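You operate a simulated robot arm through the tools that you are given. There is no shell and no other tool. Be economical: measure what you need, move in short steps, check, and stop when the job is done.

The job below is to be done with a simulated two-armed robot. You get a single attempt, and the scene is never put back.

## Task
Answer the ringing GATE call box on the line it shows, then hang up.
Fine: shut and latch the lid.

It is judged by the outcome, as a careful person would: the job done as asked, and still so three seconds after it is handed in. It fails if anything else is knocked over, pushed out of place, dropped, spilled or broken. A push-on lid holds only when it is set on centred and level and pressed home; a screw cap is set on level and turned clockwise until tight.

## Robot
Two 7-joint arms with fingered hands on one trunk, on a base that drives. Base frame: it is fixed to the floor where the robot stands at the start and does not move with it; the origin is under the middle of the robot, x ahead of it, y to its left, z up; the surface under the hand at the start is at about z = 700. Lengths are in mm, angles in degrees, forces in N, time in s.
The left shoulder is at the start at [70, 142, 1289], the right one opposite. With the tool pointing down near the work surface each hand reaches from about 100 to 680 mm from the robot's upright axis, wherever it stands, measured 20 degrees to its own side. Places, roughly: cradle of the gate call box [700, 200, 800]; gate box display [600, 300, 800]; gate box slider [500, 200, 800]; gate box tone key [600, 200, 800]; gate call box [600, 200, 800]; latch of the gate call box [800, 200, 1100]; lid of the gate call box [900, 200, 900]; power button of the gate box [600, 400, 800]. Payload 3.6 kg a hand.
The tool frame of a hand sits at the grasp point between the pads (the TCP): z along the fingers, y along the line on which they close. The tips reach 25 mm beyond it. Largest opening 88 mm; the body of the gripper starts 29 mm behind the TCP. The gripper is a hand of 5 fingers: y runs from the thumb to the fingers, the wrist lies at [-13, -97, -162] in the tool frame, and closing takes about 1.5 s.
Orientation is told as [roll, pitch, yaw] about the base's x, y, z axes, in that order, counted from this pose: with the fingers straight down and the wrist toward the robot, the tool's x, y and z point along [0, 1, 0], [1, 0, 0] and [0, 0, -1] of the base frame.

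## Interface
- The arms move only by the tool jog_arm. It takes "left_steps", "right_steps" or both (then of equal length, played together; a hand with none holds still); each is a list of rows, each a list of 6 numbers: the shift along the tool's x, y, z in mm, then the turn, a rotation vector about the tool's x, y, z in rad. In form: [[dx, dy, dz, ax, ay, az], ...]. A call has 1 to 10 rows; each row is the pose to reach, as a shift and turn from the pose commanded when the call began, along the tool's axes at that moment. "left_gripper" and "right_gripper" are, for a hand that has rows, the gripper command, from -1 (shut) to 1 (fully open), values between in proportion, set as the call begins (left out, the last holds). Rows are played at 5 a second. More than 50 mm and 8.6 degrees between two rows, or a gripper value outside its range, and nothing of the call is played. Where a pose cannot be reached the arm comes as near as it can. A force on the tool above 90 N (or 10 N above the force at the start of the call, whichever is more), or a blocked arm, ends the call early, and 0.2 s more pass. The fingers move at their own pace (about 72 mm/s each) and stop on an object; they squeeze with about 25 N. The grip force told is the motor's: it shows also when the fingers shut on nothing. Time passes only in rows, and 0.2 s behind the last, so rows that repeat a pose let the fingers close. The reply holds the time, the measured pose of the TCP, the force on the tool along the base axes, the opening and the grip force, in the units named above and with some noise, with the torque about the TCP (base axes, N m) and any sound that the robot's microphone picked up.
- Cameras (640 x 400 px; columns grow to the right, rows downward): "scene" is now at [135.6, 32, 1525.7]; the picture's right is [0.35, -0.94, 0.00], its down [-0.48, -0.18, -0.86] and it looks along [0.81, 0.30, -0.51] (base axes); focal length 222 px, centre (320, 200). "left" rides on the left gripper at [-59, -79, -105] in its tool frame; the picture's right is [-0.73, -0.32, 0.61], its down [0.62, -0.68, 0.38] and it looks along [0.29, 0.66, 0.70] (tool axes); focal length 234 px, centre (320, 200). "right" rides on the right gripper at [59, -79, -105] in its tool frame; the picture's right is [-0.73, 0.32, -0.61], its down [-0.62, -0.68, 0.38] and it looks along [-0.29, 0.66, 0.70] (tool axes); focal length 234 px, centre (320, 200). There is no depth. A picture from a camera that has moved, and an enlarged one, comes with that camera's place and axes in the base frame and with its lens.
- grab_frame(camera): a new picture of that camera. It takes no simulated time.
- lift_body(by): slides the trunk up (or, below 0, down) by that many mm; the arms and the scene camera ride with it, the base frame stays. It gives what a move gives, with no picture.
- base_move(legs): drives the robot by 1 to 6 legs, each [ahead, left, turn to the left] in mm, mm and degrees, along the robot's own axes; the way and the turn of a leg run together, so that a leg with both is an arc; at most 1500 mm and 180 degrees a leg. The arms and the cameras ride along, it lands a little off, and it stops where it bumps. It gives what a move gives.
- move_fingers(index, middle, ring, little, thumb_bend, thumb_turn, hand): sets how far each is bent, from 0 (flat) to 1 (curled in); at 0.3 the hand is open as for a grip, at 0.7 the pads meet at the TCP. One left out holds its place. A second passes; each finger stops where it meets its share of the squeeze, and holds until it gets a number again. A gripper value or a shape takes the hand back. It gives what a move gives, with no picture; readings hold the bend of each and the force on index, middle, ring, little, thumb and palm. thumb_turn goes from beside the hand (0) to across from the fingers (1), as for a grip.
- hand_shape(shape, hand): the hand has 5 fingers and takes this shape, open, in about a second: jaw (thumb against the fingers, like two jaws); tri (thumb and two fingers); tip (a fingertip pinch); poke (one finger out to press); point (the index stretched); flat (the hand flat); cup (the hand cupped); fist (a fist). The gripper value then closes the fingers along that shape, each until it touches; the sizes above hold for jaw. It gives what a move gives, with no picture.
- turn_head(pan, tilt): turns the head with the scene camera to pan (to the left, within 86 degrees either way) and tilt (down, from -29 to 69), counted from straight ahead of the robot. It gives what a move gives.
- inspect(camera, box): a new picture of the part [left, top, right, bottom] of that camera's present view, enlarged. It takes no simulated time.
- job_done(): hands the job in; it is judged then, once.

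Go step by step. Nothing tells you exact positions but the pictures and the camera data: compare them with the known pose of the tool, close in by small moves and look again before you grip or let go. The budget is 120 turns and 108 pictures, counting those below and the enlarged ones. Unless the task says otherwise, let go and move clear before handing in, and close with one line.

The tools are called after "Request:" as name(argument=value, ...) on one line, values as JSON. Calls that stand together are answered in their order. jog_arm: Moves the arms, as the interface text tells. Its arguments: {"type":"object","properties":{"left_steps":{"type":"array"},"left_gripper":{"type":"number"},"right_steps":{"type":"array"},"right_gripper":{"type":"number"}},"required":[]} The other tools are called the same way: lift_body (by) slides the trunk up or down; hand_shape (shape, hand) gives the hand a shape; move_fingers (index, middle, ring, little, thumb_bend, thumb_turn, hand) moves the fingers one by one; base_move (legs) drives the base; turn_head (pan, tilt) turns the head that bears the scene camera; grab_frame (camera) takes a picture; inspect (camera, box) takes an enlarged picture of a part of a camera's view; job_done () hands the job in.

At the start:

```text
clock: 0.0
left_tcp_pos: [451.7, 380.4, 1430.3]
left_orientation: [-0.1, 0.1, 0.0]
left_contact_force: [0.2, -0.4, -0.4]
left_ft_torque: [0.04, -0.03, -0.02]
left_gripper_width: 87.7
left_finger_force: 0.2
left_shape: jaw
left_bend: [0.3, 0.3, 0.3, 0.3, 0.3, 0.98]
left_finger forces: [0.0, 0.0, 0.1, 0.1, 0.0, 0.0]
right_tcp_pos: [466.1, -5.7, 1420.9]
right_orientation: [-0.1, 0.0, 0.0]
right_contact_force: [-0.9, -0.9, 0.0]
right_ft_torque: [0.02, 0.03, 0.04]
right_gripper_width: 87.6
right_finger_force: 0.0
right_shape: jaw
right_bend: [0.3, 0.3, 0.3, 0.3, 0.3, 0.98]
right_finger forces: [0.1, 0.1, 0.0, 0.0, 0.0, 0.0]
trunk travel left (down, up): [-825.0, 115.0]
robot x, y, heading: [1.2, -0.1, 0.1]
head pan, tilt: [20.5, 30.7]
```

scene: 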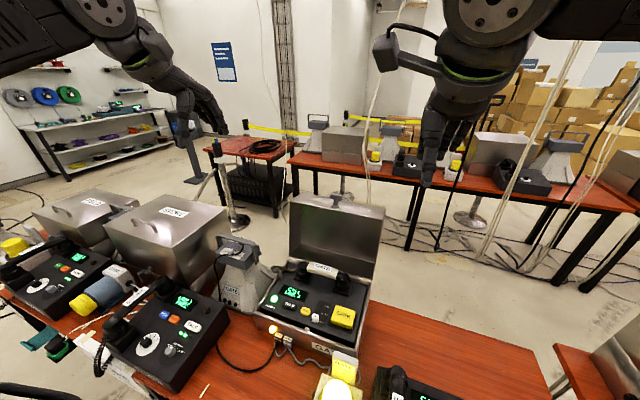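
right: 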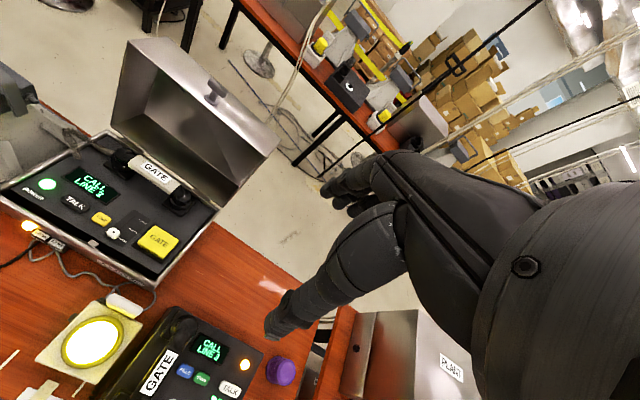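
left: 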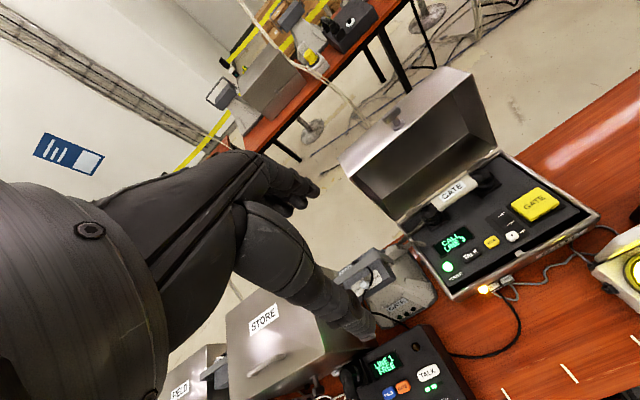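

I see an open metal GATE box with a display "CALL LINE ?", several small buttons, a yellow GATE key and a handset in the cradle. I'll take enlarged views first.

Request:
inspect(camera="scene", box=[240, 180, 400, 380])

Request:
inspect(camera="right", box=[0, 120, 280, 400])

Request:
inspect(camera="left", box=[340, 60, 640, 310])

```text
2.00 times, centred on (320, 280) of scene
camera zoom: at [135.6, 32.0, 1525.7], right [0.35, -0.94, 0.0], down [-0.48, -0.18, -0.86], along [0.81, 0.3, -0.51], focal length 444 px, centre (320, 40)
```

zoom: 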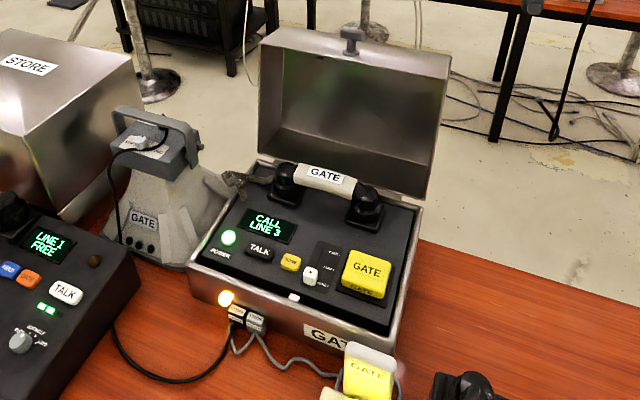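

```text
1.43 times, centred on (140, 260) of right
camera zoom: at [385.4, 54.2, 1524.8], right [0.32, -0.73, 0.61], down [-0.68, -0.62, -0.38], along [0.66, -0.29, -0.7], focal length 334 px, centre (577, 114)
```

zoom: 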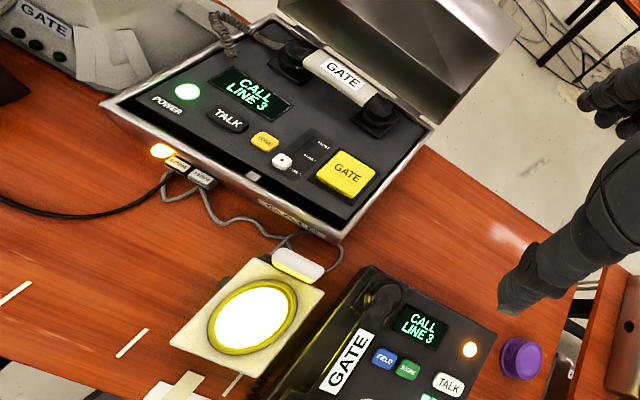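

```text
1.60 times, centred on (490, 185) of left
camera zoom: at [372.7, 322.1, 1533.6], right [-0.32, -0.73, -0.61], down [-0.68, 0.62, -0.38], along [0.66, 0.29, -0.7], focal length 375 px, centre (48, 224)
```

zoom: 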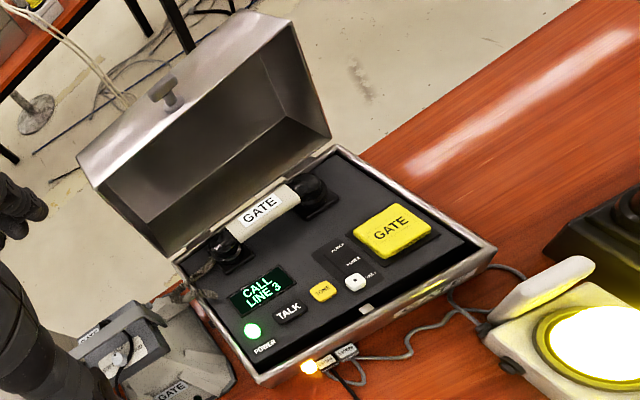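

The box shows CALL LINE 3; the slider sits at about [540, 200, 810]. I'll lower the trunk so the cameras and arms come nearer, then read the labels.

Request:
lift_body(by=-250)

Request:
turn_head(pan=18, tilt=40)

Request:
grab_frame(camera="scene")

Request:
grab_frame(camera="left")

```text
clock: 2.6
left_tcp_pos: [451.4, 380.8, 1180.0]
left_orientation: [0.0, -0.1, 0.0]
left_contact_force: [0.0, 0.1, -0.4]
left_ft_torque: [0.02, -0.02, 0.01]
left_gripper_width: 87.6
left_finger_force: 0.0
left_shape: jaw
left_bend: [0.3, 0.3, 0.3, 0.3, 0.3, 0.98]
left_finger forces: [0.0, 0.0, 0.1, 0.1, 0.0, 0.0]
right_tcp_pos: [464.2, -5.1, 1170.9]
right_orientation: [-0.1, 0.1, 0.0]
right_contact_force: [0.4, 0.0, -0.3]
right_ft_torque: [0.01, -0.01, 0.04]
right_gripper_width: 87.8
right_finger_force: 0.2
right_shape: jaw
right_bend: [0.3, 0.3, 0.3, 0.3, 0.3, 0.98]
right_finger forces: [0.0, 0.0, 0.1, 0.0, 0.0, 0.0]
trunk travel left (down, up): [-575.0, 365.0]
robot x, y, heading: [-0.6, 0.9, -0.1]
head pan, tilt: [20.5, 30.7]
```

```text
clock: 3.3
left_tcp_pos: [452.1, 380.5, 1179.4]
left_orientation: [0.1, 0.0, 0.0]
left_contact_force: [-0.1, -0.3, -0.8]
left_ft_torque: [0.02, 0.01, 0.0]
left_gripper_width: 87.8
left_finger_force: 0.1
left_shape: jaw
left_bend: [0.3, 0.3, 0.3, 0.3, 0.3, 0.98]
left_finger forces: [0.0, 0.1, 0.1, 0.0, 0.0, 0.1]
right_tcp_pos: [463.7, -4.9, 1169.2]
right_orientation: [-0.1, 0.1, 0.1]
right_contact_force: [-0.1, 0.5, 0.2]
right_ft_torque: [-0.01, -0.02, -0.03]
right_gripper_width: 87.9
right_finger_force: 0.0
right_shape: jaw
right_bend: [0.3, 0.3, 0.3, 0.3, 0.3, 0.98]
right_finger forces: [0.0, 0.0, 0.0, 0.0, 0.0, 0.0]
trunk travel left (down, up): [-575.0, 365.0]
robot x, y, heading: [4.6, 2.2, 0.2]
head pan, tilt: [18.0, 40.0]
```

```text
101 pictures are left
camera scene: at [132.0, 26.7, 1261.5], right [0.31, -0.95, 0.0], down [-0.61, -0.2, -0.77], along [0.73, 0.24, -0.64], focal length 222 px, centre (320, 200)
```

scene: 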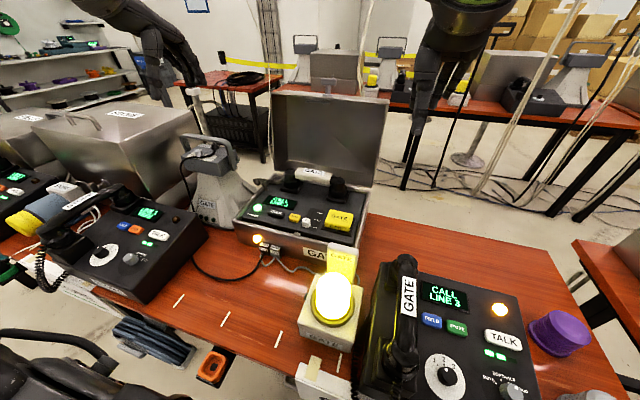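

```text
100 pictures are left
camera left: at [372.6, 322.1, 1283.7], right [-0.32, -0.73, -0.61], down [-0.68, 0.62, -0.38], along [0.66, 0.29, -0.7], focal length 234 px, centre (320, 200)
```

left: 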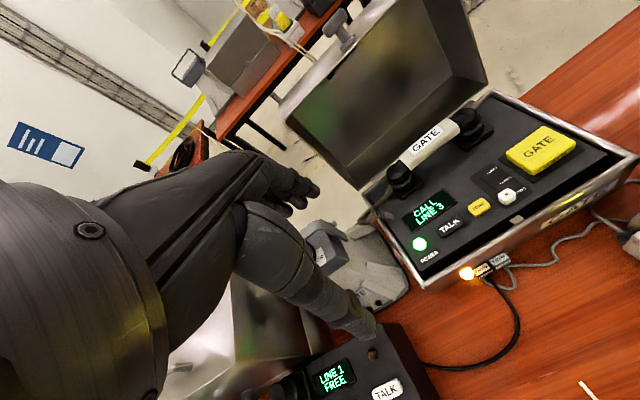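

Request:
inspect(camera="left", box=[400, 130, 600, 270])

Request:
inspect(camera="scene", box=[220, 80, 400, 260])

Request:
inspect(camera="scene", box=[360, 250, 600, 400])

```text
2.86 times, centred on (500, 200) of left
camera zoom: at [372.6, 322.1, 1283.7], right [-0.32, -0.73, -0.61], down [-0.68, 0.62, -0.38], along [0.66, 0.29, -0.7], focal length 669 px, centre (-194, 200)
```

zoom: 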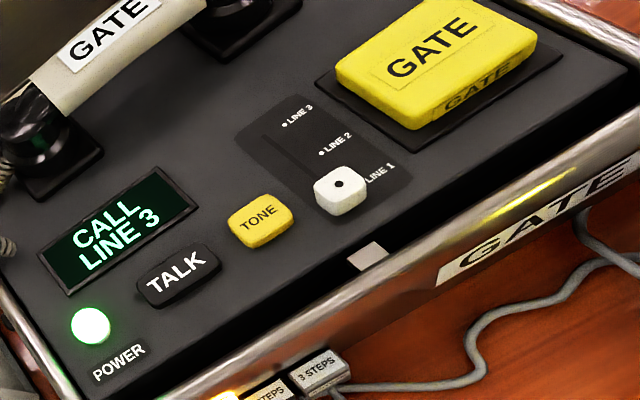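

```text
2.22 times, centred on (310, 170) of scene
camera zoom: at [132.0, 26.7, 1261.5], right [0.31, -0.95, 0.0], down [-0.61, -0.2, -0.77], along [0.73, 0.24, -0.64], focal length 494 px, centre (342, 267)
```

zoom: 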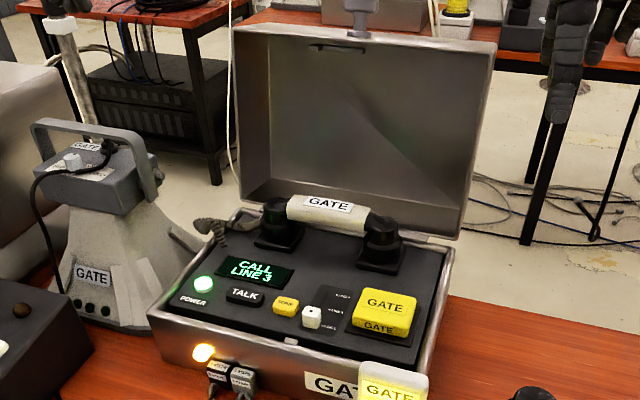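

```text
2.67 times, centred on (480, 325) of scene
camera zoom: at [132.0, 26.7, 1261.5], right [0.31, -0.95, 0.0], down [-0.61, -0.2, -0.77], along [0.73, 0.24, -0.64], focal length 592 px, centre (-107, -133)
```

zoom: 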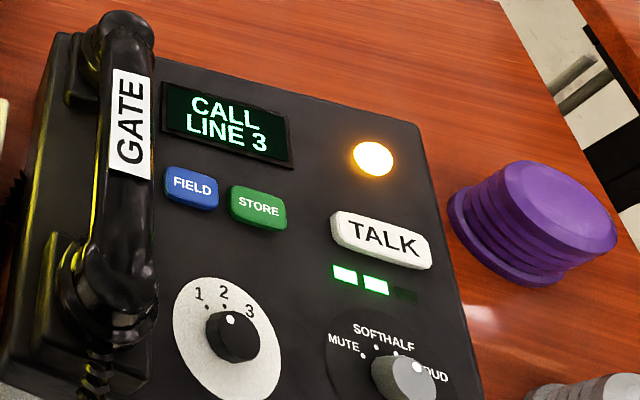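

The slider is on LINE 1 and LINE 3 is about 56 mm further ahead (+x). I'll make a poking finger on the left hand and see where its tip lies.

Request:
hand_shape(hand="left", shape="poke")

Request:
grab_frame(camera="left")

Request:
grab_frame(camera="scene")

```text
clock: 4.2
left_tcp_pos: [452.3, 380.3, 1181.3]
left_orientation: [0.0, 0.0, -0.1]
left_contact_force: [0.6, 0.0, 0.4]
left_ft_torque: [-0.01, 0.04, 0.01]
left_gripper_width: 0.0
left_finger_force: 0.0
left_shape: poke
left_bend: [0.7, 0.7, 0.99, 0.99, 1.0, 1.0]
left_finger forces: [0.0, 0.1, 0.0, 0.0, 0.0, 0.1]
right_tcp_pos: [464.5, -4.5, 1170.3]
right_orientation: [0.1, 0.0, 0.0]
right_contact_force: [-0.8, 1.0, 0.5]
right_ft_torque: [-0.02, 0.02, 0.04]
right_gripper_width: 87.6
right_finger_force: 0.1
right_shape: jaw
right_bend: [0.3, 0.3, 0.3, 0.3, 0.3, 0.98]
right_finger forces: [0.1, 0.0, 0.0, 0.0, 0.0, 0.1]
trunk travel left (down, up): [-575.0, 365.0]
robot x, y, heading: [-1.2, -0.7, -0.1]
head pan, tilt: [18.0, 40.0]
```

```text
96 pictures are left
camera left: at [372.7, 322.1, 1283.6], right [-0.32, -0.73, -0.61], down [-0.68, 0.62, -0.38], along [0.66, 0.29, -0.7], focal length 234 px, centre (320, 200)
```

left: 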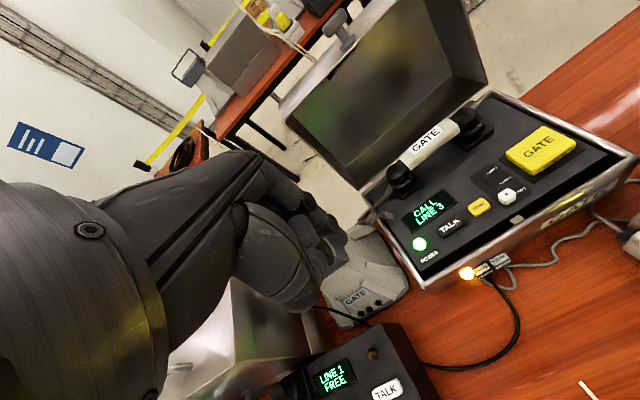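

```text
95 pictures are left
camera scene: at [132.0, 26.7, 1261.4], right [0.31, -0.95, 0.0], down [-0.61, -0.2, -0.77], along [0.73, 0.24, -0.64], focal length 222 px, centre (320, 200)
```

scene: 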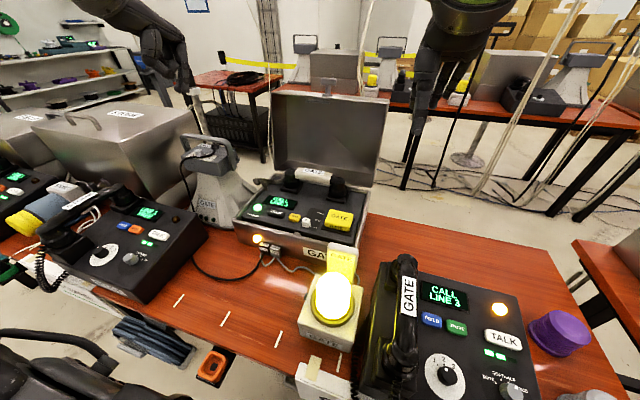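

Request:
move_fingers(hand="left", index=0.6, middle=1)

Request:
jog_arm(left_steps=[[-40, 0, 30, 0, 0, 0], [-80, 10, 60, 0, 0, 0], [-120, 15, 90, 0, 0, 0], [-150, 20, 120, 0, 0, 0], [-170, 20, 160, 0, 0, 0], [-170, 20, 200, 0, 0, 0], [-170, 20, 240, 0, 0, 0]])

Request:
grab_frame(camera="left")

Request:
grab_frame(camera="scene")

```text
clock: 5.2
left_tcp_pos: [451.4, 381.5, 1180.3]
left_orientation: [0.0, -0.1, -0.1]
left_contact_force: [0.3, 0.0, -0.1]
left_ft_torque: [-0.05, -0.04, 0.0]
left_gripper_width: 29.6
left_finger_force: 0.1
left_shape: fingers
left_bend: [0.6, 1.0, 0.99, 0.99, 1.0, 1.0]
left_finger forces: [0.1, 0.1, 0.0, 0.1, 0.0, 0.1]
right_tcp_pos: [465.3, -5.1, 1169.7]
right_orientation: [0.1, 0.0, -0.1]
right_contact_force: [-0.1, 0.6, 0.7]
right_ft_torque: [0.04, 0.0, 0.01]
right_gripper_width: 87.9
right_finger_force: 0.2
right_shape: jaw
right_bend: [0.3, 0.3, 0.3, 0.3, 0.3, 0.98]
right_finger forces: [0.0, 0.0, 0.0, 0.0, 0.1, 0.0]
trunk travel left (down, up): [-575.0, 365.0]
robot x, y, heading: [0.5, 0.2, -0.0]
head pan, tilt: [18.0, 40.0]
```

```text
refused: row 2 steps farther than a row can; nothing moved
```

```text
94 pictures are left
camera left: at [372.6, 322.1, 1283.7], right [-0.32, -0.73, -0.61], down [-0.68, 0.62, -0.38], along [0.66, 0.29, -0.7], focal length 234 px, centre (320, 200)
```

left: 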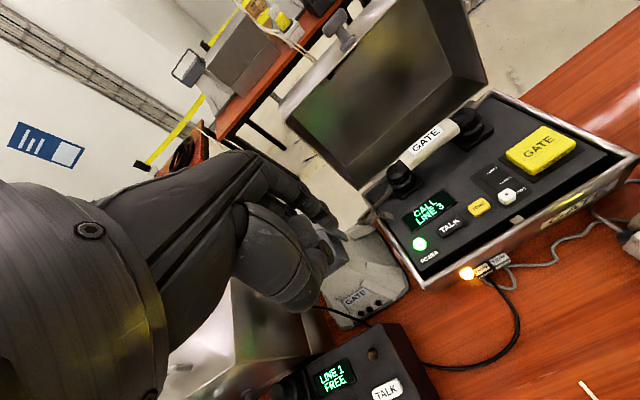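

```text
93 pictures are left
camera scene: at [132.0, 26.7, 1261.4], right [0.31, -0.95, 0.0], down [-0.61, -0.2, -0.77], along [0.73, 0.24, -0.64], focal length 222 px, centre (320, 200)
```

scene: 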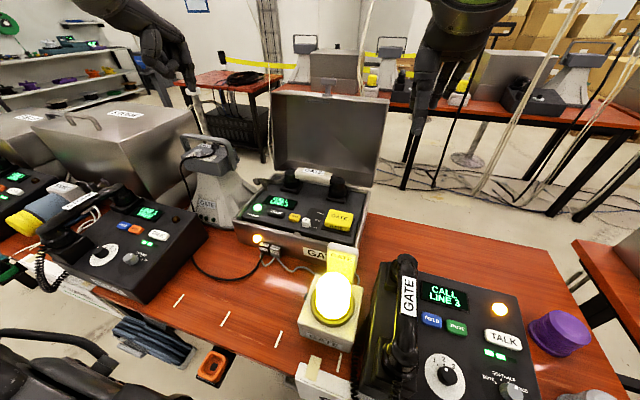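

The index tip lies about 13 mm ahead, 10 mm right and 20 mm below the TCP. I'll bring it above the panel, just in front of the knob.

Request:
jog_arm(left_steps=[[-45, 0, 0, 0, 0, 0], [-85, 10, 25, 0, 0, 0], [-120, 20, 50, 0, 0, 0], [-145, 30, 85, 0, 0, 0], [-160, 40, 125, 0, 0, 0], [-170, 46, 165, 0, 0, 0], [-170, 46, 205, 0, 0, 0], [-170, 46, 245, 0, 0, 0], [-170, 46, 270, 0, 0, 0]])

Request:
grab_frame(camera="left")

Request:
inspect(camera="scene", box=[220, 80, 400, 260])

```text
clock: 7.2
left_tcp_pos: [499.1, 211.0, 907.5]
left_orientation: [0.1, 0.0, 0.0]
left_contact_force: [1.4, -0.3, 1.0]
left_ft_torque: [0.0, -0.01, 0.0]
left_gripper_width: 29.8
left_finger_force: 0.1
left_shape: fingers
left_bend: [0.6, 1.0, 0.99, 0.99, 1.0, 1.0]
left_finger forces: [0.0, 0.0, 0.0, 0.1, 0.0, 0.0]
right_tcp_pos: [463.7, -4.6, 1169.0]
right_orientation: [0.0, 0.0, -0.1]
right_contact_force: [0.9, -0.2, 0.1]
right_ft_torque: [0.0, 0.01, -0.04]
right_gripper_width: 88.1
right_finger_force: 0.0
right_shape: jaw
right_bend: [0.3, 0.3, 0.3, 0.3, 0.3, 0.98]
right_finger forces: [0.0, 0.0, 0.0, 0.0, 0.0, 0.1]
trunk travel left (down, up): [-575.0, 365.0]
robot x, y, heading: [-0.6, -0.9, 0.3]
head pan, tilt: [18.0, 40.0]
```

```text
92 pictures are left
camera left: at [418.6, 152.6, 1012.2], right [-0.32, -0.73, -0.61], down [-0.68, 0.62, -0.38], along [0.66, 0.29, -0.7], focal length 234 px, centre (320, 200)
```

left: 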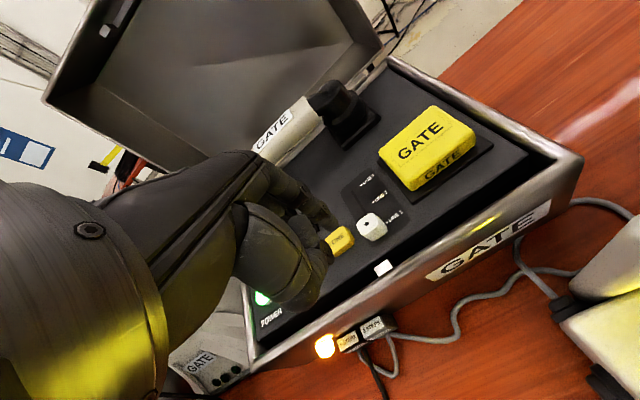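

```text
2.22 times, centred on (310, 170) of scene
camera zoom: at [132.5, 26.9, 1261.4], right [0.31, -0.95, 0.0], down [-0.61, -0.2, -0.77], along [0.73, 0.24, -0.64], focal length 494 px, centre (342, 267)
```

zoom: 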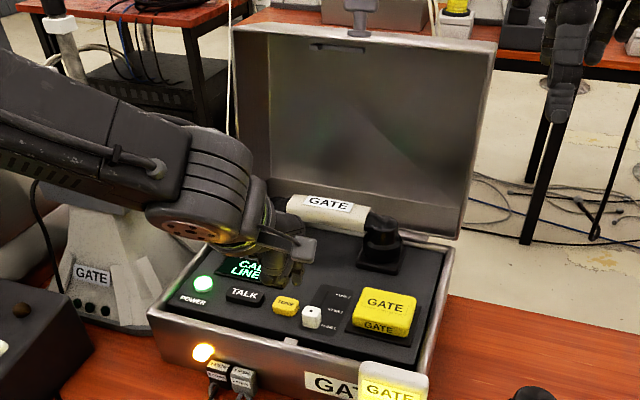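

Request:
inspect(camera="scene", box=[270, 140, 350, 200])

Request:
inspect(camera="left", box=[230, 130, 430, 300])

```text
6.67 times, centred on (310, 170) of scene
camera zoom: at [132.5, 26.9, 1261.4], right [0.31, -0.95, 0.0], down [-0.61, -0.2, -0.77], along [0.73, 0.24, -0.64], focal length 1481 px, centre (387, 400)
```

zoom: 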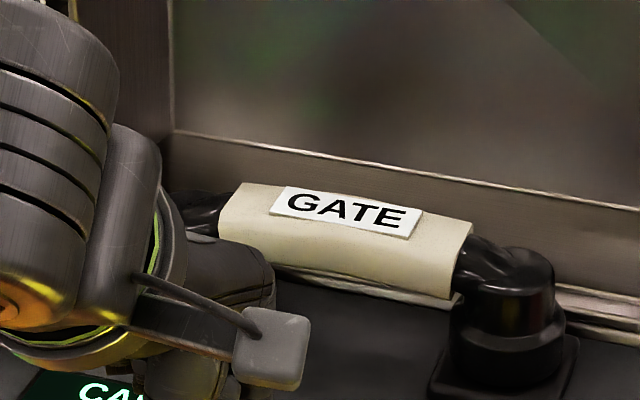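

```text
2.35 times, centred on (330, 215) of left
camera zoom: at [418.6, 152.6, 1012.2], right [-0.32, -0.73, -0.61], down [-0.68, 0.62, -0.38], along [0.66, 0.29, -0.7], focal length 551 px, centre (296, 165)
```

zoom: 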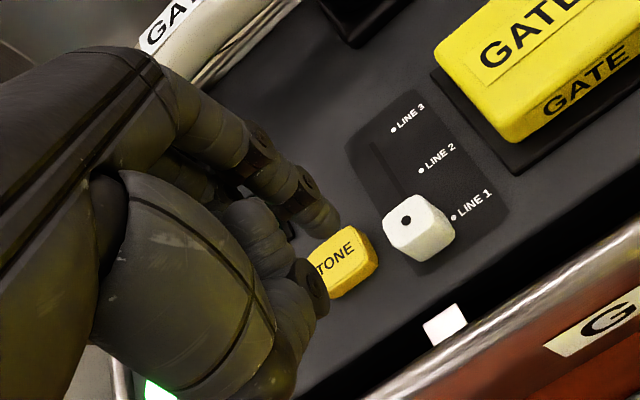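

Request:
move_fingers(hand="left", index=0.5, thumb_turn=0, thumb_bend=0.8)

Request:
inspect(camera="left", box=[230, 130, 430, 300])

Request:
inspect(camera="scene", box=[270, 170, 370, 240])

```text
clock: 8.2
left_tcp_pos: [496.9, 211.3, 908.8]
left_orientation: [0.0, 0.0, 0.1]
left_contact_force: [-0.2, 0.6, 0.0]
left_ft_torque: [-0.01, -0.02, -0.02]
left_gripper_width: 63.9
left_finger_force: 0.2
left_shape: fingers
left_bend: [0.5, 1.0, 0.99, 0.99, 0.8, 0.0]
left_finger forces: [0.1, 0.0, 0.0, 0.1, 0.0, 0.0]
right_tcp_pos: [464.6, -5.4, 1169.9]
right_orientation: [0.1, 0.0, 0.0]
right_contact_force: [0.2, -0.5, 0.6]
right_ft_torque: [0.03, 0.0, 0.04]
right_gripper_width: 87.6
right_finger_force: 0.1
right_shape: jaw
right_bend: [0.3, 0.3, 0.3, 0.3, 0.3, 0.98]
right_finger forces: [0.0, 0.0, 0.0, 0.0, 0.0, 0.0]
trunk travel left (down, up): [-575.0, 365.0]
robot x, y, heading: [-0.0, 2.3, 0.3]
head pan, tilt: [18.0, 40.0]
```

```text
2.35 times, centred on (330, 215) of left
camera zoom: at [418.4, 152.4, 1012.8], right [-0.32, -0.73, -0.61], down [-0.68, 0.62, -0.38], along [0.66, 0.29, -0.7], focal length 551 px, centre (296, 165)
```

zoom: 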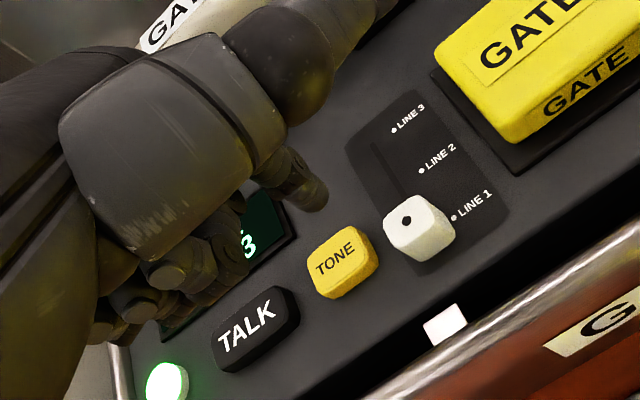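

```text
5.71 times, centred on (320, 205) of scene
camera zoom: at [132.1, 26.7, 1261.4], right [0.31, -0.95, 0.0], down [-0.61, -0.2, -0.77], along [0.73, 0.24, -0.64], focal length 1270 px, centre (320, 171)
```

zoom: 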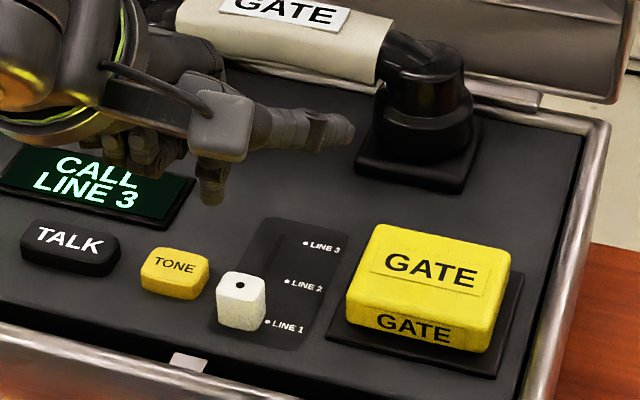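

Request:
move_fingers(hand="left", index=0.25, thumb_turn=0.4, thumb_bend=1)

Request:
inspect(camera="left", box=[230, 80, 430, 280])

Request:
inspect(camera="scene", box=[250, 140, 370, 230])

Request:
grab_frame(camera="right")

```text
clock: 9.2
left_tcp_pos: [497.1, 211.6, 907.8]
left_orientation: [0.0, 0.0, -0.1]
left_contact_force: [0.1, 0.0, 0.2]
left_ft_torque: [-0.01, 0.01, 0.01]
left_gripper_width: 32.0
left_finger_force: 0.1
left_shape: fingers
left_bend: [0.25, 1.0, 0.99, 0.99, 1.0, 0.41]
left_finger forces: [0.1, 0.1, 0.0, 0.0, 0.0, 0.1]
right_tcp_pos: [465.0, -4.9, 1170.8]
right_orientation: [0.1, 0.0, 0.1]
right_contact_force: [0.0, 0.2, 1.1]
right_ft_torque: [0.02, -0.05, -0.02]
right_gripper_width: 87.8
right_finger_force: 0.1
right_shape: jaw
right_bend: [0.3, 0.3, 0.3, 0.3, 0.3, 0.98]
right_finger forces: [0.0, 0.0, 0.1, 0.0, 0.0, 0.0]
trunk travel left (down, up): [-575.0, 365.0]
robot x, y, heading: [-0.7, 1.4, 0.2]
head pan, tilt: [18.0, 40.0]
```

```text
2.00 times, centred on (330, 180) of left
camera zoom: at [418.3, 152.4, 1012.8], right [-0.32, -0.73, -0.61], down [-0.68, 0.62, -0.38], along [0.66, 0.29, -0.7], focal length 468 px, centre (300, 240)
```

zoom: 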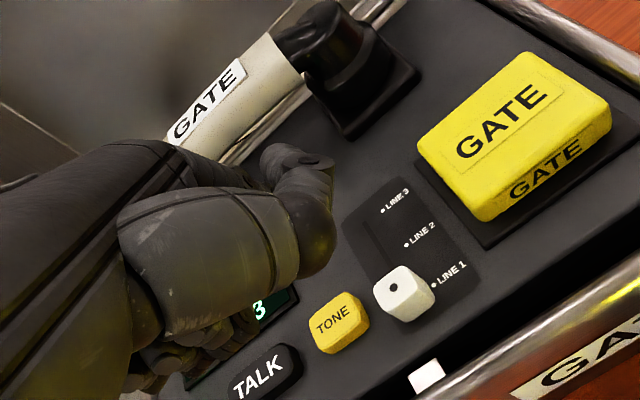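

```text
4.44 times, centred on (310, 185) of scene
camera zoom: at [132.1, 26.6, 1261.4], right [0.31, -0.95, 0.0], down [-0.61, -0.2, -0.77], along [0.73, 0.24, -0.64], focal length 988 px, centre (364, 267)
```

zoom: 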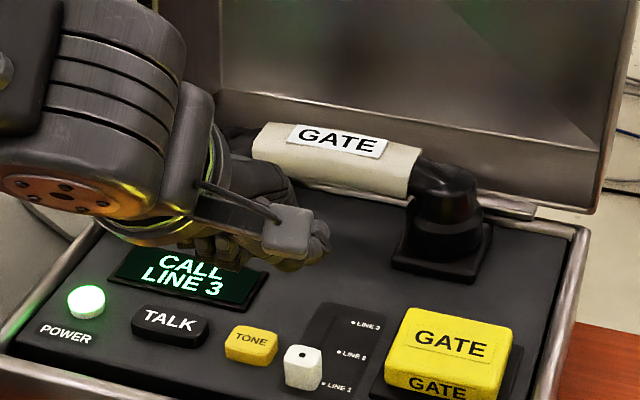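

```text
84 pictures are left
camera right: at [385.5, 54.1, 1274.7], right [0.32, -0.73, 0.61], down [-0.68, -0.62, -0.38], along [0.66, -0.29, -0.7], focal length 234 px, centre (320, 200)
```

right: 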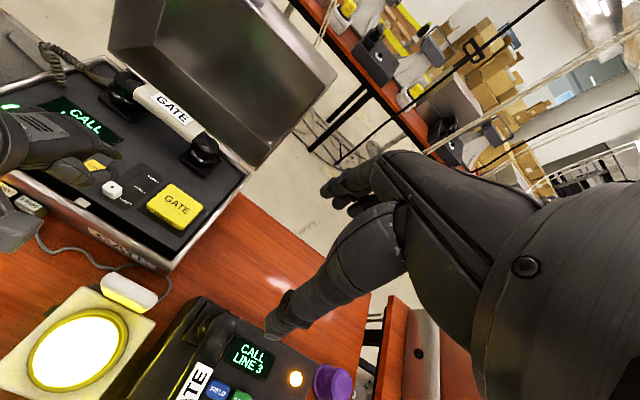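

I'll yaw the right hand left so its camera gives me a side view of the left fingers, and spread the left thumb out of the way.

Request:
jog_arm(right_steps=[[0, 0, 0, 0, 0, -0.14], [0, 0, 0, 0, 0, -0.28], [0, 0, 0, 0, 0, -0.42], [0, 0, 0, 0, 0, -0.56]])

Request:
move_fingers(hand="left", index=0.45, thumb_turn=0, thumb_bend=0)

Request:
grab_frame(camera="right")

Request:
inspect(camera="left", box=[230, 80, 430, 280])

Request:
inspect(camera="scene", box=[250, 140, 370, 230])

```text
clock: 10.2
left_tcp_pos: [498.0, 210.3, 908.9]
left_orientation: [0.1, 0.0, -0.1]
left_contact_force: [0.7, -0.5, 1.1]
left_ft_torque: [-0.02, -0.02, -0.01]
left_gripper_width: 31.9
left_finger_force: 0.0
left_shape: fingers
left_bend: [0.25, 1.0, 0.99, 0.99, 1.0, 0.41]
left_finger forces: [0.1, 0.0, 0.0, 0.0, 0.0, 0.0]
right_tcp_pos: [465.5, -4.9, 1169.1]
right_orientation: [0.0, -0.1, 32.2]
right_contact_force: [0.4, 0.1, 0.3]
right_ft_torque: [0.04, -0.02, 0.01]
right_gripper_width: 87.9
right_finger_force: 0.0
right_shape: jaw
right_bend: [0.3, 0.3, 0.3, 0.3, 0.3, 0.98]
right_finger forces: [0.0, 0.0, 0.1, 0.1, 0.0, 0.0]
trunk travel left (down, up): [-575.0, 365.0]
robot x, y, heading: [-1.9, -1.8, -0.0]
head pan, tilt: [18.0, 40.0]
```

```text
clock: 11.2
left_tcp_pos: [497.0, 211.3, 908.9]
left_orientation: [0.0, -0.1, 0.0]
left_contact_force: [0.0, -0.1, -0.3]
left_ft_torque: [0.0, 0.03, 0.01]
left_gripper_width: 122.4
left_finger_force: 0.0
left_shape: fingers
left_bend: [0.45, 1.0, 0.99, 0.99, 0.0, 0.0]
left_finger forces: [0.0, 0.0, 0.1, 0.0, 0.1, 0.0]
right_tcp_pos: [464.6, -5.7, 1169.6]
right_orientation: [0.0, 0.0, 32.2]
right_contact_force: [0.3, -0.6, -0.2]
right_ft_torque: [0.02, -0.01, 0.01]
right_gripper_width: 87.7
right_finger_force: 0.0
right_shape: jaw
right_bend: [0.3, 0.3, 0.3, 0.3, 0.3, 0.98]
right_finger forces: [0.0, 0.0, 0.0, 0.0, 0.0, 0.0]
trunk travel left (down, up): [-575.0, 365.0]
robot x, y, heading: [1.3, -0.9, -0.1]
head pan, tilt: [18.0, 40.0]
```

```text
83 pictures are left
camera right: at [366.6, 3.0, 1274.9], right [0.66, -0.44, 0.61], down [-0.25, -0.89, -0.38], along [0.71, 0.1, -0.7], focal length 234 px, centre (320, 200)
```

right: 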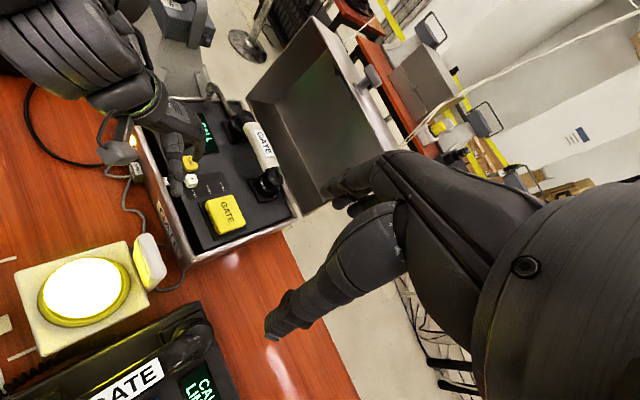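

```text
2.00 times, centred on (330, 180) of left
camera zoom: at [418.4, 152.3, 1012.8], right [-0.32, -0.73, -0.61], down [-0.68, 0.62, -0.38], along [0.66, 0.29, -0.7], focal length 468 px, centre (300, 240)
```

zoom: 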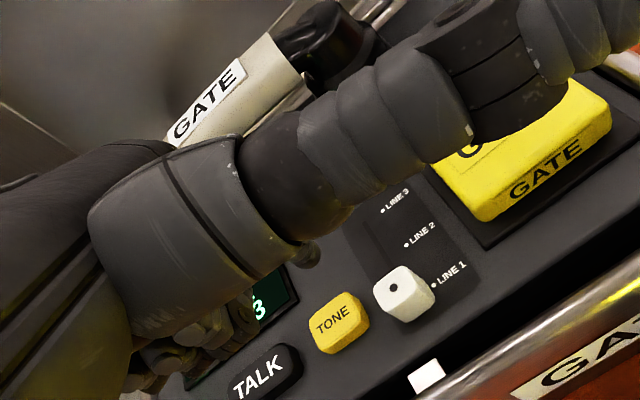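

```text
4.44 times, centred on (310, 185) of scene
camera zoom: at [132.1, 26.6, 1261.4], right [0.31, -0.95, 0.0], down [-0.61, -0.2, -0.77], along [0.73, 0.24, -0.64], focal length 988 px, centre (364, 267)
```

zoom: 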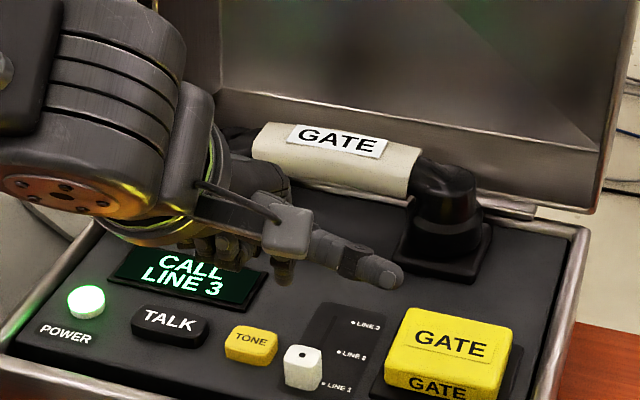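

The thumb gets in the way like this, so I'll use the "point" shape with the thumb tucked and pitch the hand so the straight index points down.

Request:
jog_arm(left_steps=[[0, -20, -40, 0, 0, 0], [0, -40, -80, 0, 0, 0]])

Request:
hand_shape(hand="left", shape="point")

Request:
grab_frame(camera="left")

Request:
inspect(camera="right", box=[0, 0, 320, 240])

Request:
inspect(camera="scene", box=[210, 90, 370, 210])

```text
clock: 11.8
left_tcp_pos: [457.6, 210.7, 990.9]
left_orientation: [0.0, 0.0, 0.0]
left_contact_force: [-0.6, 0.3, -0.2]
left_ft_torque: [-0.02, -0.03, 0.01]
left_gripper_width: 123.1
left_finger_force: 0.1
left_shape: fingers
left_bend: [0.45, 1.0, 0.99, 0.99, 0.0, 0.0]
left_finger forces: [0.0, 0.1, 0.0, 0.0, 0.0, 0.0]
right_tcp_pos: [461.8, -5.3, 1169.8]
right_orientation: [0.0, 0.0, 32.1]
right_contact_force: [1.0, -0.1, -0.2]
right_ft_torque: [0.02, 0.01, -0.04]
right_gripper_width: 87.6
right_finger_force: 0.1
right_shape: jaw
right_bend: [0.3, 0.3, 0.3, 0.3, 0.3, 0.98]
right_finger forces: [0.0, 0.0, 0.0, 0.0, 0.0, 0.0]
trunk travel left (down, up): [-575.0, 365.0]
robot x, y, heading: [-2.5, 0.7, -0.2]
head pan, tilt: [18.0, 40.0]
```

```text
clock: 12.7
left_tcp_pos: [458.9, 210.8, 990.2]
left_orientation: [0.0, 0.0, 0.0]
left_contact_force: [-1.0, -0.5, -0.6]
left_ft_torque: [0.01, 0.01, 0.01]
left_gripper_width: 80.6
left_finger_force: 0.0
left_shape: point
left_bend: [0.2, 1.0, 1.0, 1.0, 0.98, 0.88]
left_finger forces: [0.1, 0.0, 0.0, 0.0, 0.0, 0.0]
right_tcp_pos: [465.1, -4.8, 1170.7]
right_orientation: [0.0, 0.0, 32.2]
right_contact_force: [0.6, -0.2, 0.1]
right_ft_torque: [-0.03, 0.0, 0.01]
right_gripper_width: 87.8
right_finger_force: 0.1
right_shape: jaw
right_bend: [0.3, 0.3, 0.3, 0.3, 0.3, 0.98]
right_finger forces: [0.0, 0.0, 0.0, 0.0, 0.1, 0.0]
trunk travel left (down, up): [-575.0, 365.0]
robot x, y, heading: [-1.1, -3.7, -0.2]
head pan, tilt: [18.0, 40.0]
```

```text
80 pictures are left
camera left: at [379.8, 152.5, 1094.2], right [-0.32, -0.73, -0.61], down [-0.68, 0.62, -0.38], along [0.66, 0.29, -0.7], focal length 234 px, centre (320, 200)
```

left: 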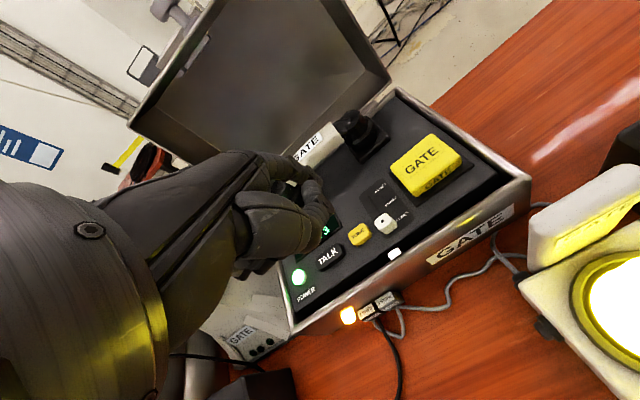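

```text
1.67 times, centred on (160, 120) of right
camera zoom: at [366.4, 3.0, 1275.0], right [0.66, -0.44, 0.61], down [-0.25, -0.89, -0.38], along [0.71, 0.1, -0.7], focal length 390 px, centre (587, 333)
```

zoom: 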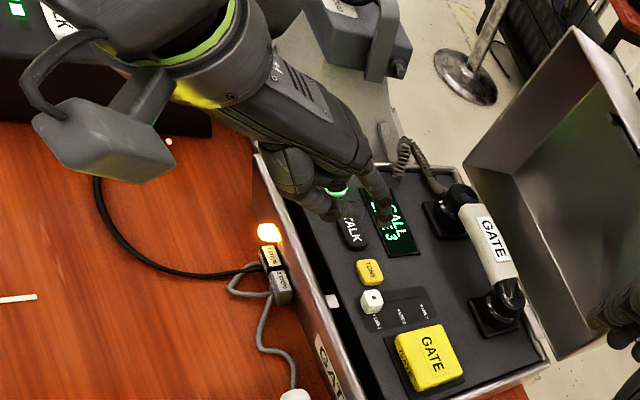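

```text
3.33 times, centred on (290, 150) of scene
camera zoom: at [131.9, 26.6, 1261.5], right [0.31, -0.95, 0.0], down [-0.61, -0.2, -0.77], along [0.73, 0.24, -0.64], focal length 741 px, centre (420, 367)
```

zoom: 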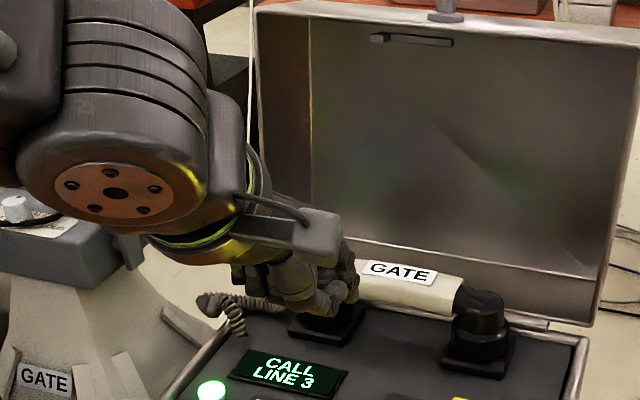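

Request:
jog_arm(left_steps=[[0, 0, 0, 0.14, 0, 0], [0, 0, 0, 0.28, 0, 0], [0, 0, 0, 0.42, 0, 0], [0, 0, 0, 0.56, 0, 0]])

Request:
grab_frame(camera="left")

Request:
inspect(camera="right", box=[0, 0, 320, 240])

Request:
inspect(camera="scene", box=[210, 90, 370, 210])

```text
clock: 13.7
left_tcp_pos: [458.1, 209.1, 989.7]
left_orientation: [0.0, 32.2, -0.1]
left_contact_force: [0.1, 0.7, 0.4]
left_ft_torque: [-0.01, 0.0, -0.02]
left_gripper_width: 80.6
left_finger_force: 0.0
left_shape: point
left_bend: [0.2, 1.0, 1.0, 1.0, 0.98, 0.88]
left_finger forces: [0.0, 0.1, 0.0, 0.0, 0.1, 0.0]
right_tcp_pos: [465.4, -5.6, 1169.2]
right_orientation: [0.0, 0.0, 32.1]
right_contact_force: [0.1, -0.4, -0.6]
right_ft_torque: [0.01, 0.01, -0.01]
right_gripper_width: 87.7
right_finger_force: 0.1
right_shape: jaw
right_bend: [0.3, 0.3, 0.3, 0.3, 0.3, 0.98]
right_finger forces: [0.0, 0.0, 0.0, 0.0, 0.1, 0.1]
trunk travel left (down, up): [-575.0, 365.0]
robot x, y, heading: [-1.6, -0.9, 0.1]
head pan, tilt: [18.0, 40.0]
```

```text
77 pictures are left
camera left: at [447.9, 151.3, 1119.7], right [-0.6, -0.73, -0.34], down [-0.78, 0.62, 0.04], along [0.18, 0.29, -0.94], focal length 234 px, centre (320, 200)
```

left: 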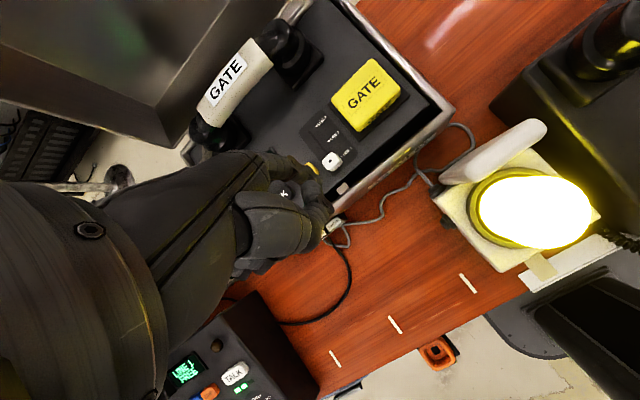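

```text
1.67 times, centred on (160, 120) of right
camera zoom: at [367.6, 2.8, 1274.5], right [0.66, -0.44, 0.61], down [-0.25, -0.89, -0.38], along [0.71, 0.1, -0.7], focal length 390 px, centre (587, 333)
```

zoom: 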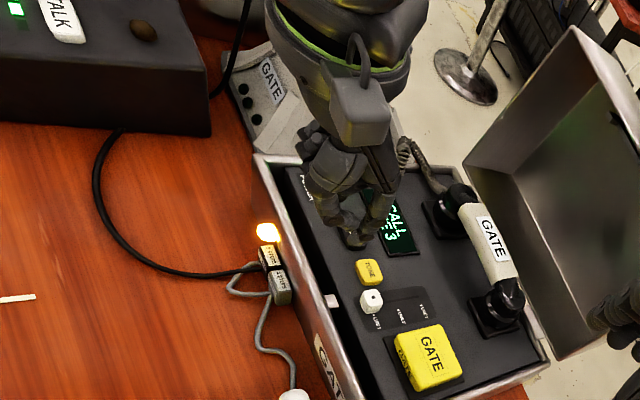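

```text
3.33 times, centred on (290, 150) of scene
camera zoom: at [133.1, 26.4, 1261.3], right [0.31, -0.95, 0.0], down [-0.61, -0.2, -0.77], along [0.73, 0.24, -0.64], focal length 741 px, centre (420, 367)
```

zoom: 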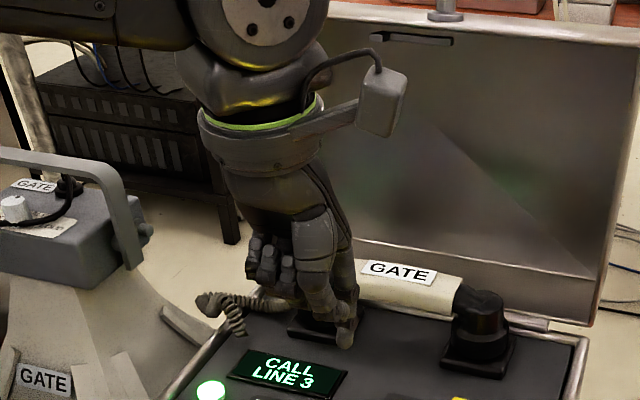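

Request:
inspect(camera="left", box=[240, 120, 400, 240])

Request:
inspect(camera="right", box=[140, 40, 300, 200])

```text
3.33 times, centred on (320, 180) of left
camera zoom: at [447.9, 151.3, 1119.7], right [-0.6, -0.73, -0.34], down [-0.78, 0.62, 0.04], along [0.18, 0.29, -0.94], focal length 781 px, centre (320, 267)
```

zoom: 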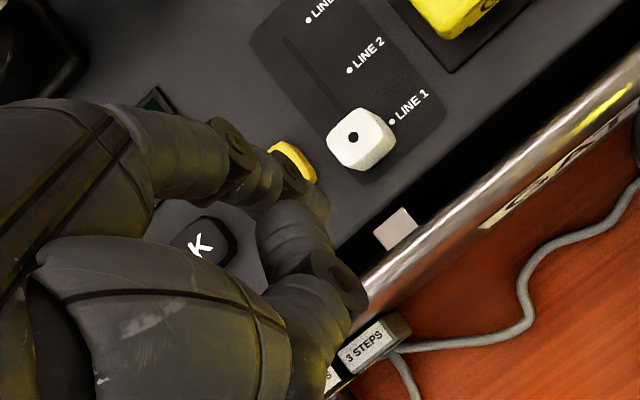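

```text
2.50 times, centred on (220, 120) of right
camera zoom: at [367.6, 2.8, 1274.5], right [0.66, -0.44, 0.61], down [-0.25, -0.89, -0.38], along [0.71, 0.1, -0.7], focal length 585 px, centre (570, 400)
```

zoom: 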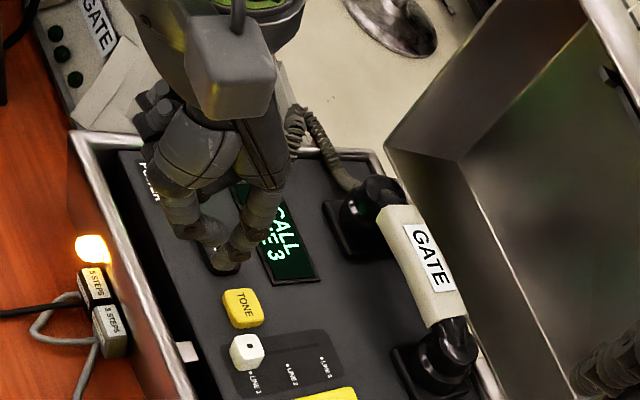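

The thumb tip is about as low as the index; I'll straighten the index fully and pitch a bit more so the index clearly leads.

Request:
move_fingers(hand="left", index=0, thumb_bend=1)

Request:
jog_arm(left_steps=[[0, 0, 0, 0.13, 0, 0], [0, 0, 0, 0.26, 0, 0], [0, 0, 0, 0.35, 0, 0]])

Request:
inspect(camera="left", box=[240, 120, 400, 240])

Request:
inspect(camera="right", box=[140, 40, 300, 200])

Request:
inspect(camera="scene", box=[210, 90, 370, 210])

```text
clock: 14.7
left_tcp_pos: [458.3, 210.2, 990.1]
left_orientation: [0.1, 32.1, -0.1]
left_contact_force: [-0.1, -0.7, 0.7]
left_ft_torque: [0.02, 0.0, 0.0]
left_gripper_width: 36.5
left_finger_force: 0.0
left_shape: fingers
left_bend: [0.0, 1.0, 1.0, 1.0, 1.0, 0.88]
left_finger forces: [0.1, 0.0, 0.1, 0.0, 0.1, 0.0]
right_tcp_pos: [464.5, -5.7, 1169.6]
right_orientation: [0.0, 0.0, 32.1]
right_contact_force: [-1.2, -0.3, -1.2]
right_ft_torque: [0.01, 0.0, 0.0]
right_gripper_width: 87.9
right_finger_force: 0.0
right_shape: jaw
right_bend: [0.3, 0.3, 0.3, 0.3, 0.3, 0.98]
right_finger forces: [0.0, 0.0, 0.0, 0.0, 0.0, 0.1]
trunk travel left (down, up): [-575.0, 365.0]
robot x, y, heading: [-0.9, 0.8, 0.4]
head pan, tilt: [18.0, 40.0]
```

```text
clock: 15.5
left_tcp_pos: [433.4, 218.0, 964.1]
left_orientation: [-0.6, 51.9, -0.3]
left_contact_force: [0.0, -0.3, 1.1]
left_ft_torque: [0.0, 0.02, 0.0]
left_gripper_width: 36.5
left_finger_force: 0.0
left_shape: fingers
left_bend: [0.0, 1.0, 1.0, 1.0, 1.0, 0.88]
left_finger forces: [0.0, 0.1, 0.1, 0.0, 0.0, 0.1]
left hand out of reach, approached as far as the arm can: row 2, 3
right_tcp_pos: [463.7, -3.8, 1169.9]
right_orientation: [0.1, 0.0, 32.1]
right_contact_force: [1.0, 0.2, -0.1]
right_ft_torque: [-0.03, -0.01, -0.01]
right_gripper_width: 87.6
right_finger_force: 0.1
right_shape: jaw
right_bend: [0.3, 0.3, 0.3, 0.3, 0.3, 0.98]
right_finger forces: [0.0, 0.0, 0.0, 0.1, 0.0, 0.0]
trunk travel left (down, up): [-575.0, 365.0]
robot x, y, heading: [1.2, 1.0, 0.1]
head pan, tilt: [18.0, 40.0]
```

```text
3.33 times, centred on (320, 180) of left
camera zoom: at [466.0, 159.7, 1090.2], right [-0.68, -0.73, -0.12], down [-0.72, 0.62, 0.3], along [-0.14, 0.28, -0.95], focal length 781 px, centre (320, 267)
```

zoom: 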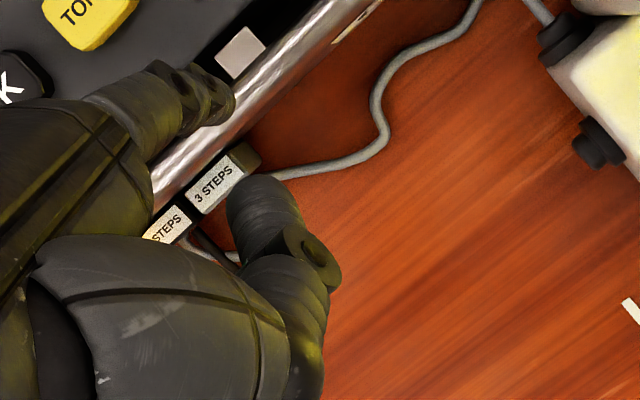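

```text
2.50 times, centred on (220, 120) of right
camera zoom: at [366.4, 3.5, 1275.0], right [0.66, -0.44, 0.61], down [-0.25, -0.89, -0.38], along [0.71, 0.1, -0.7], focal length 585 px, centre (570, 400)
```

zoom: 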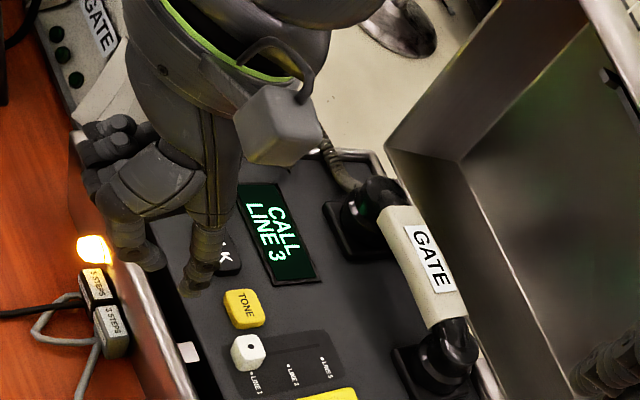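

```text
3.33 times, centred on (290, 150) of scene
camera zoom: at [131.9, 27.1, 1261.5], right [0.31, -0.95, 0.0], down [-0.61, -0.2, -0.77], along [0.73, 0.24, -0.64], focal length 741 px, centre (420, 367)
```

zoom: 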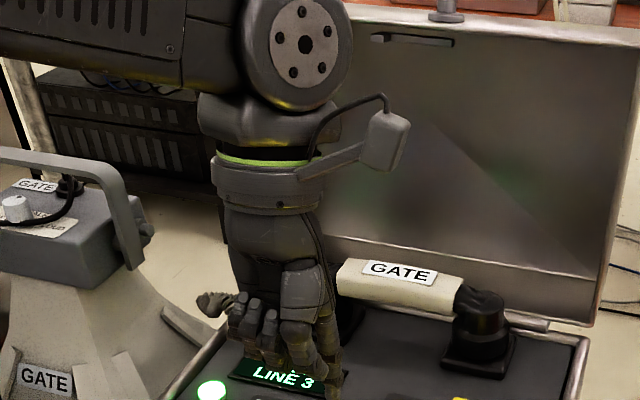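

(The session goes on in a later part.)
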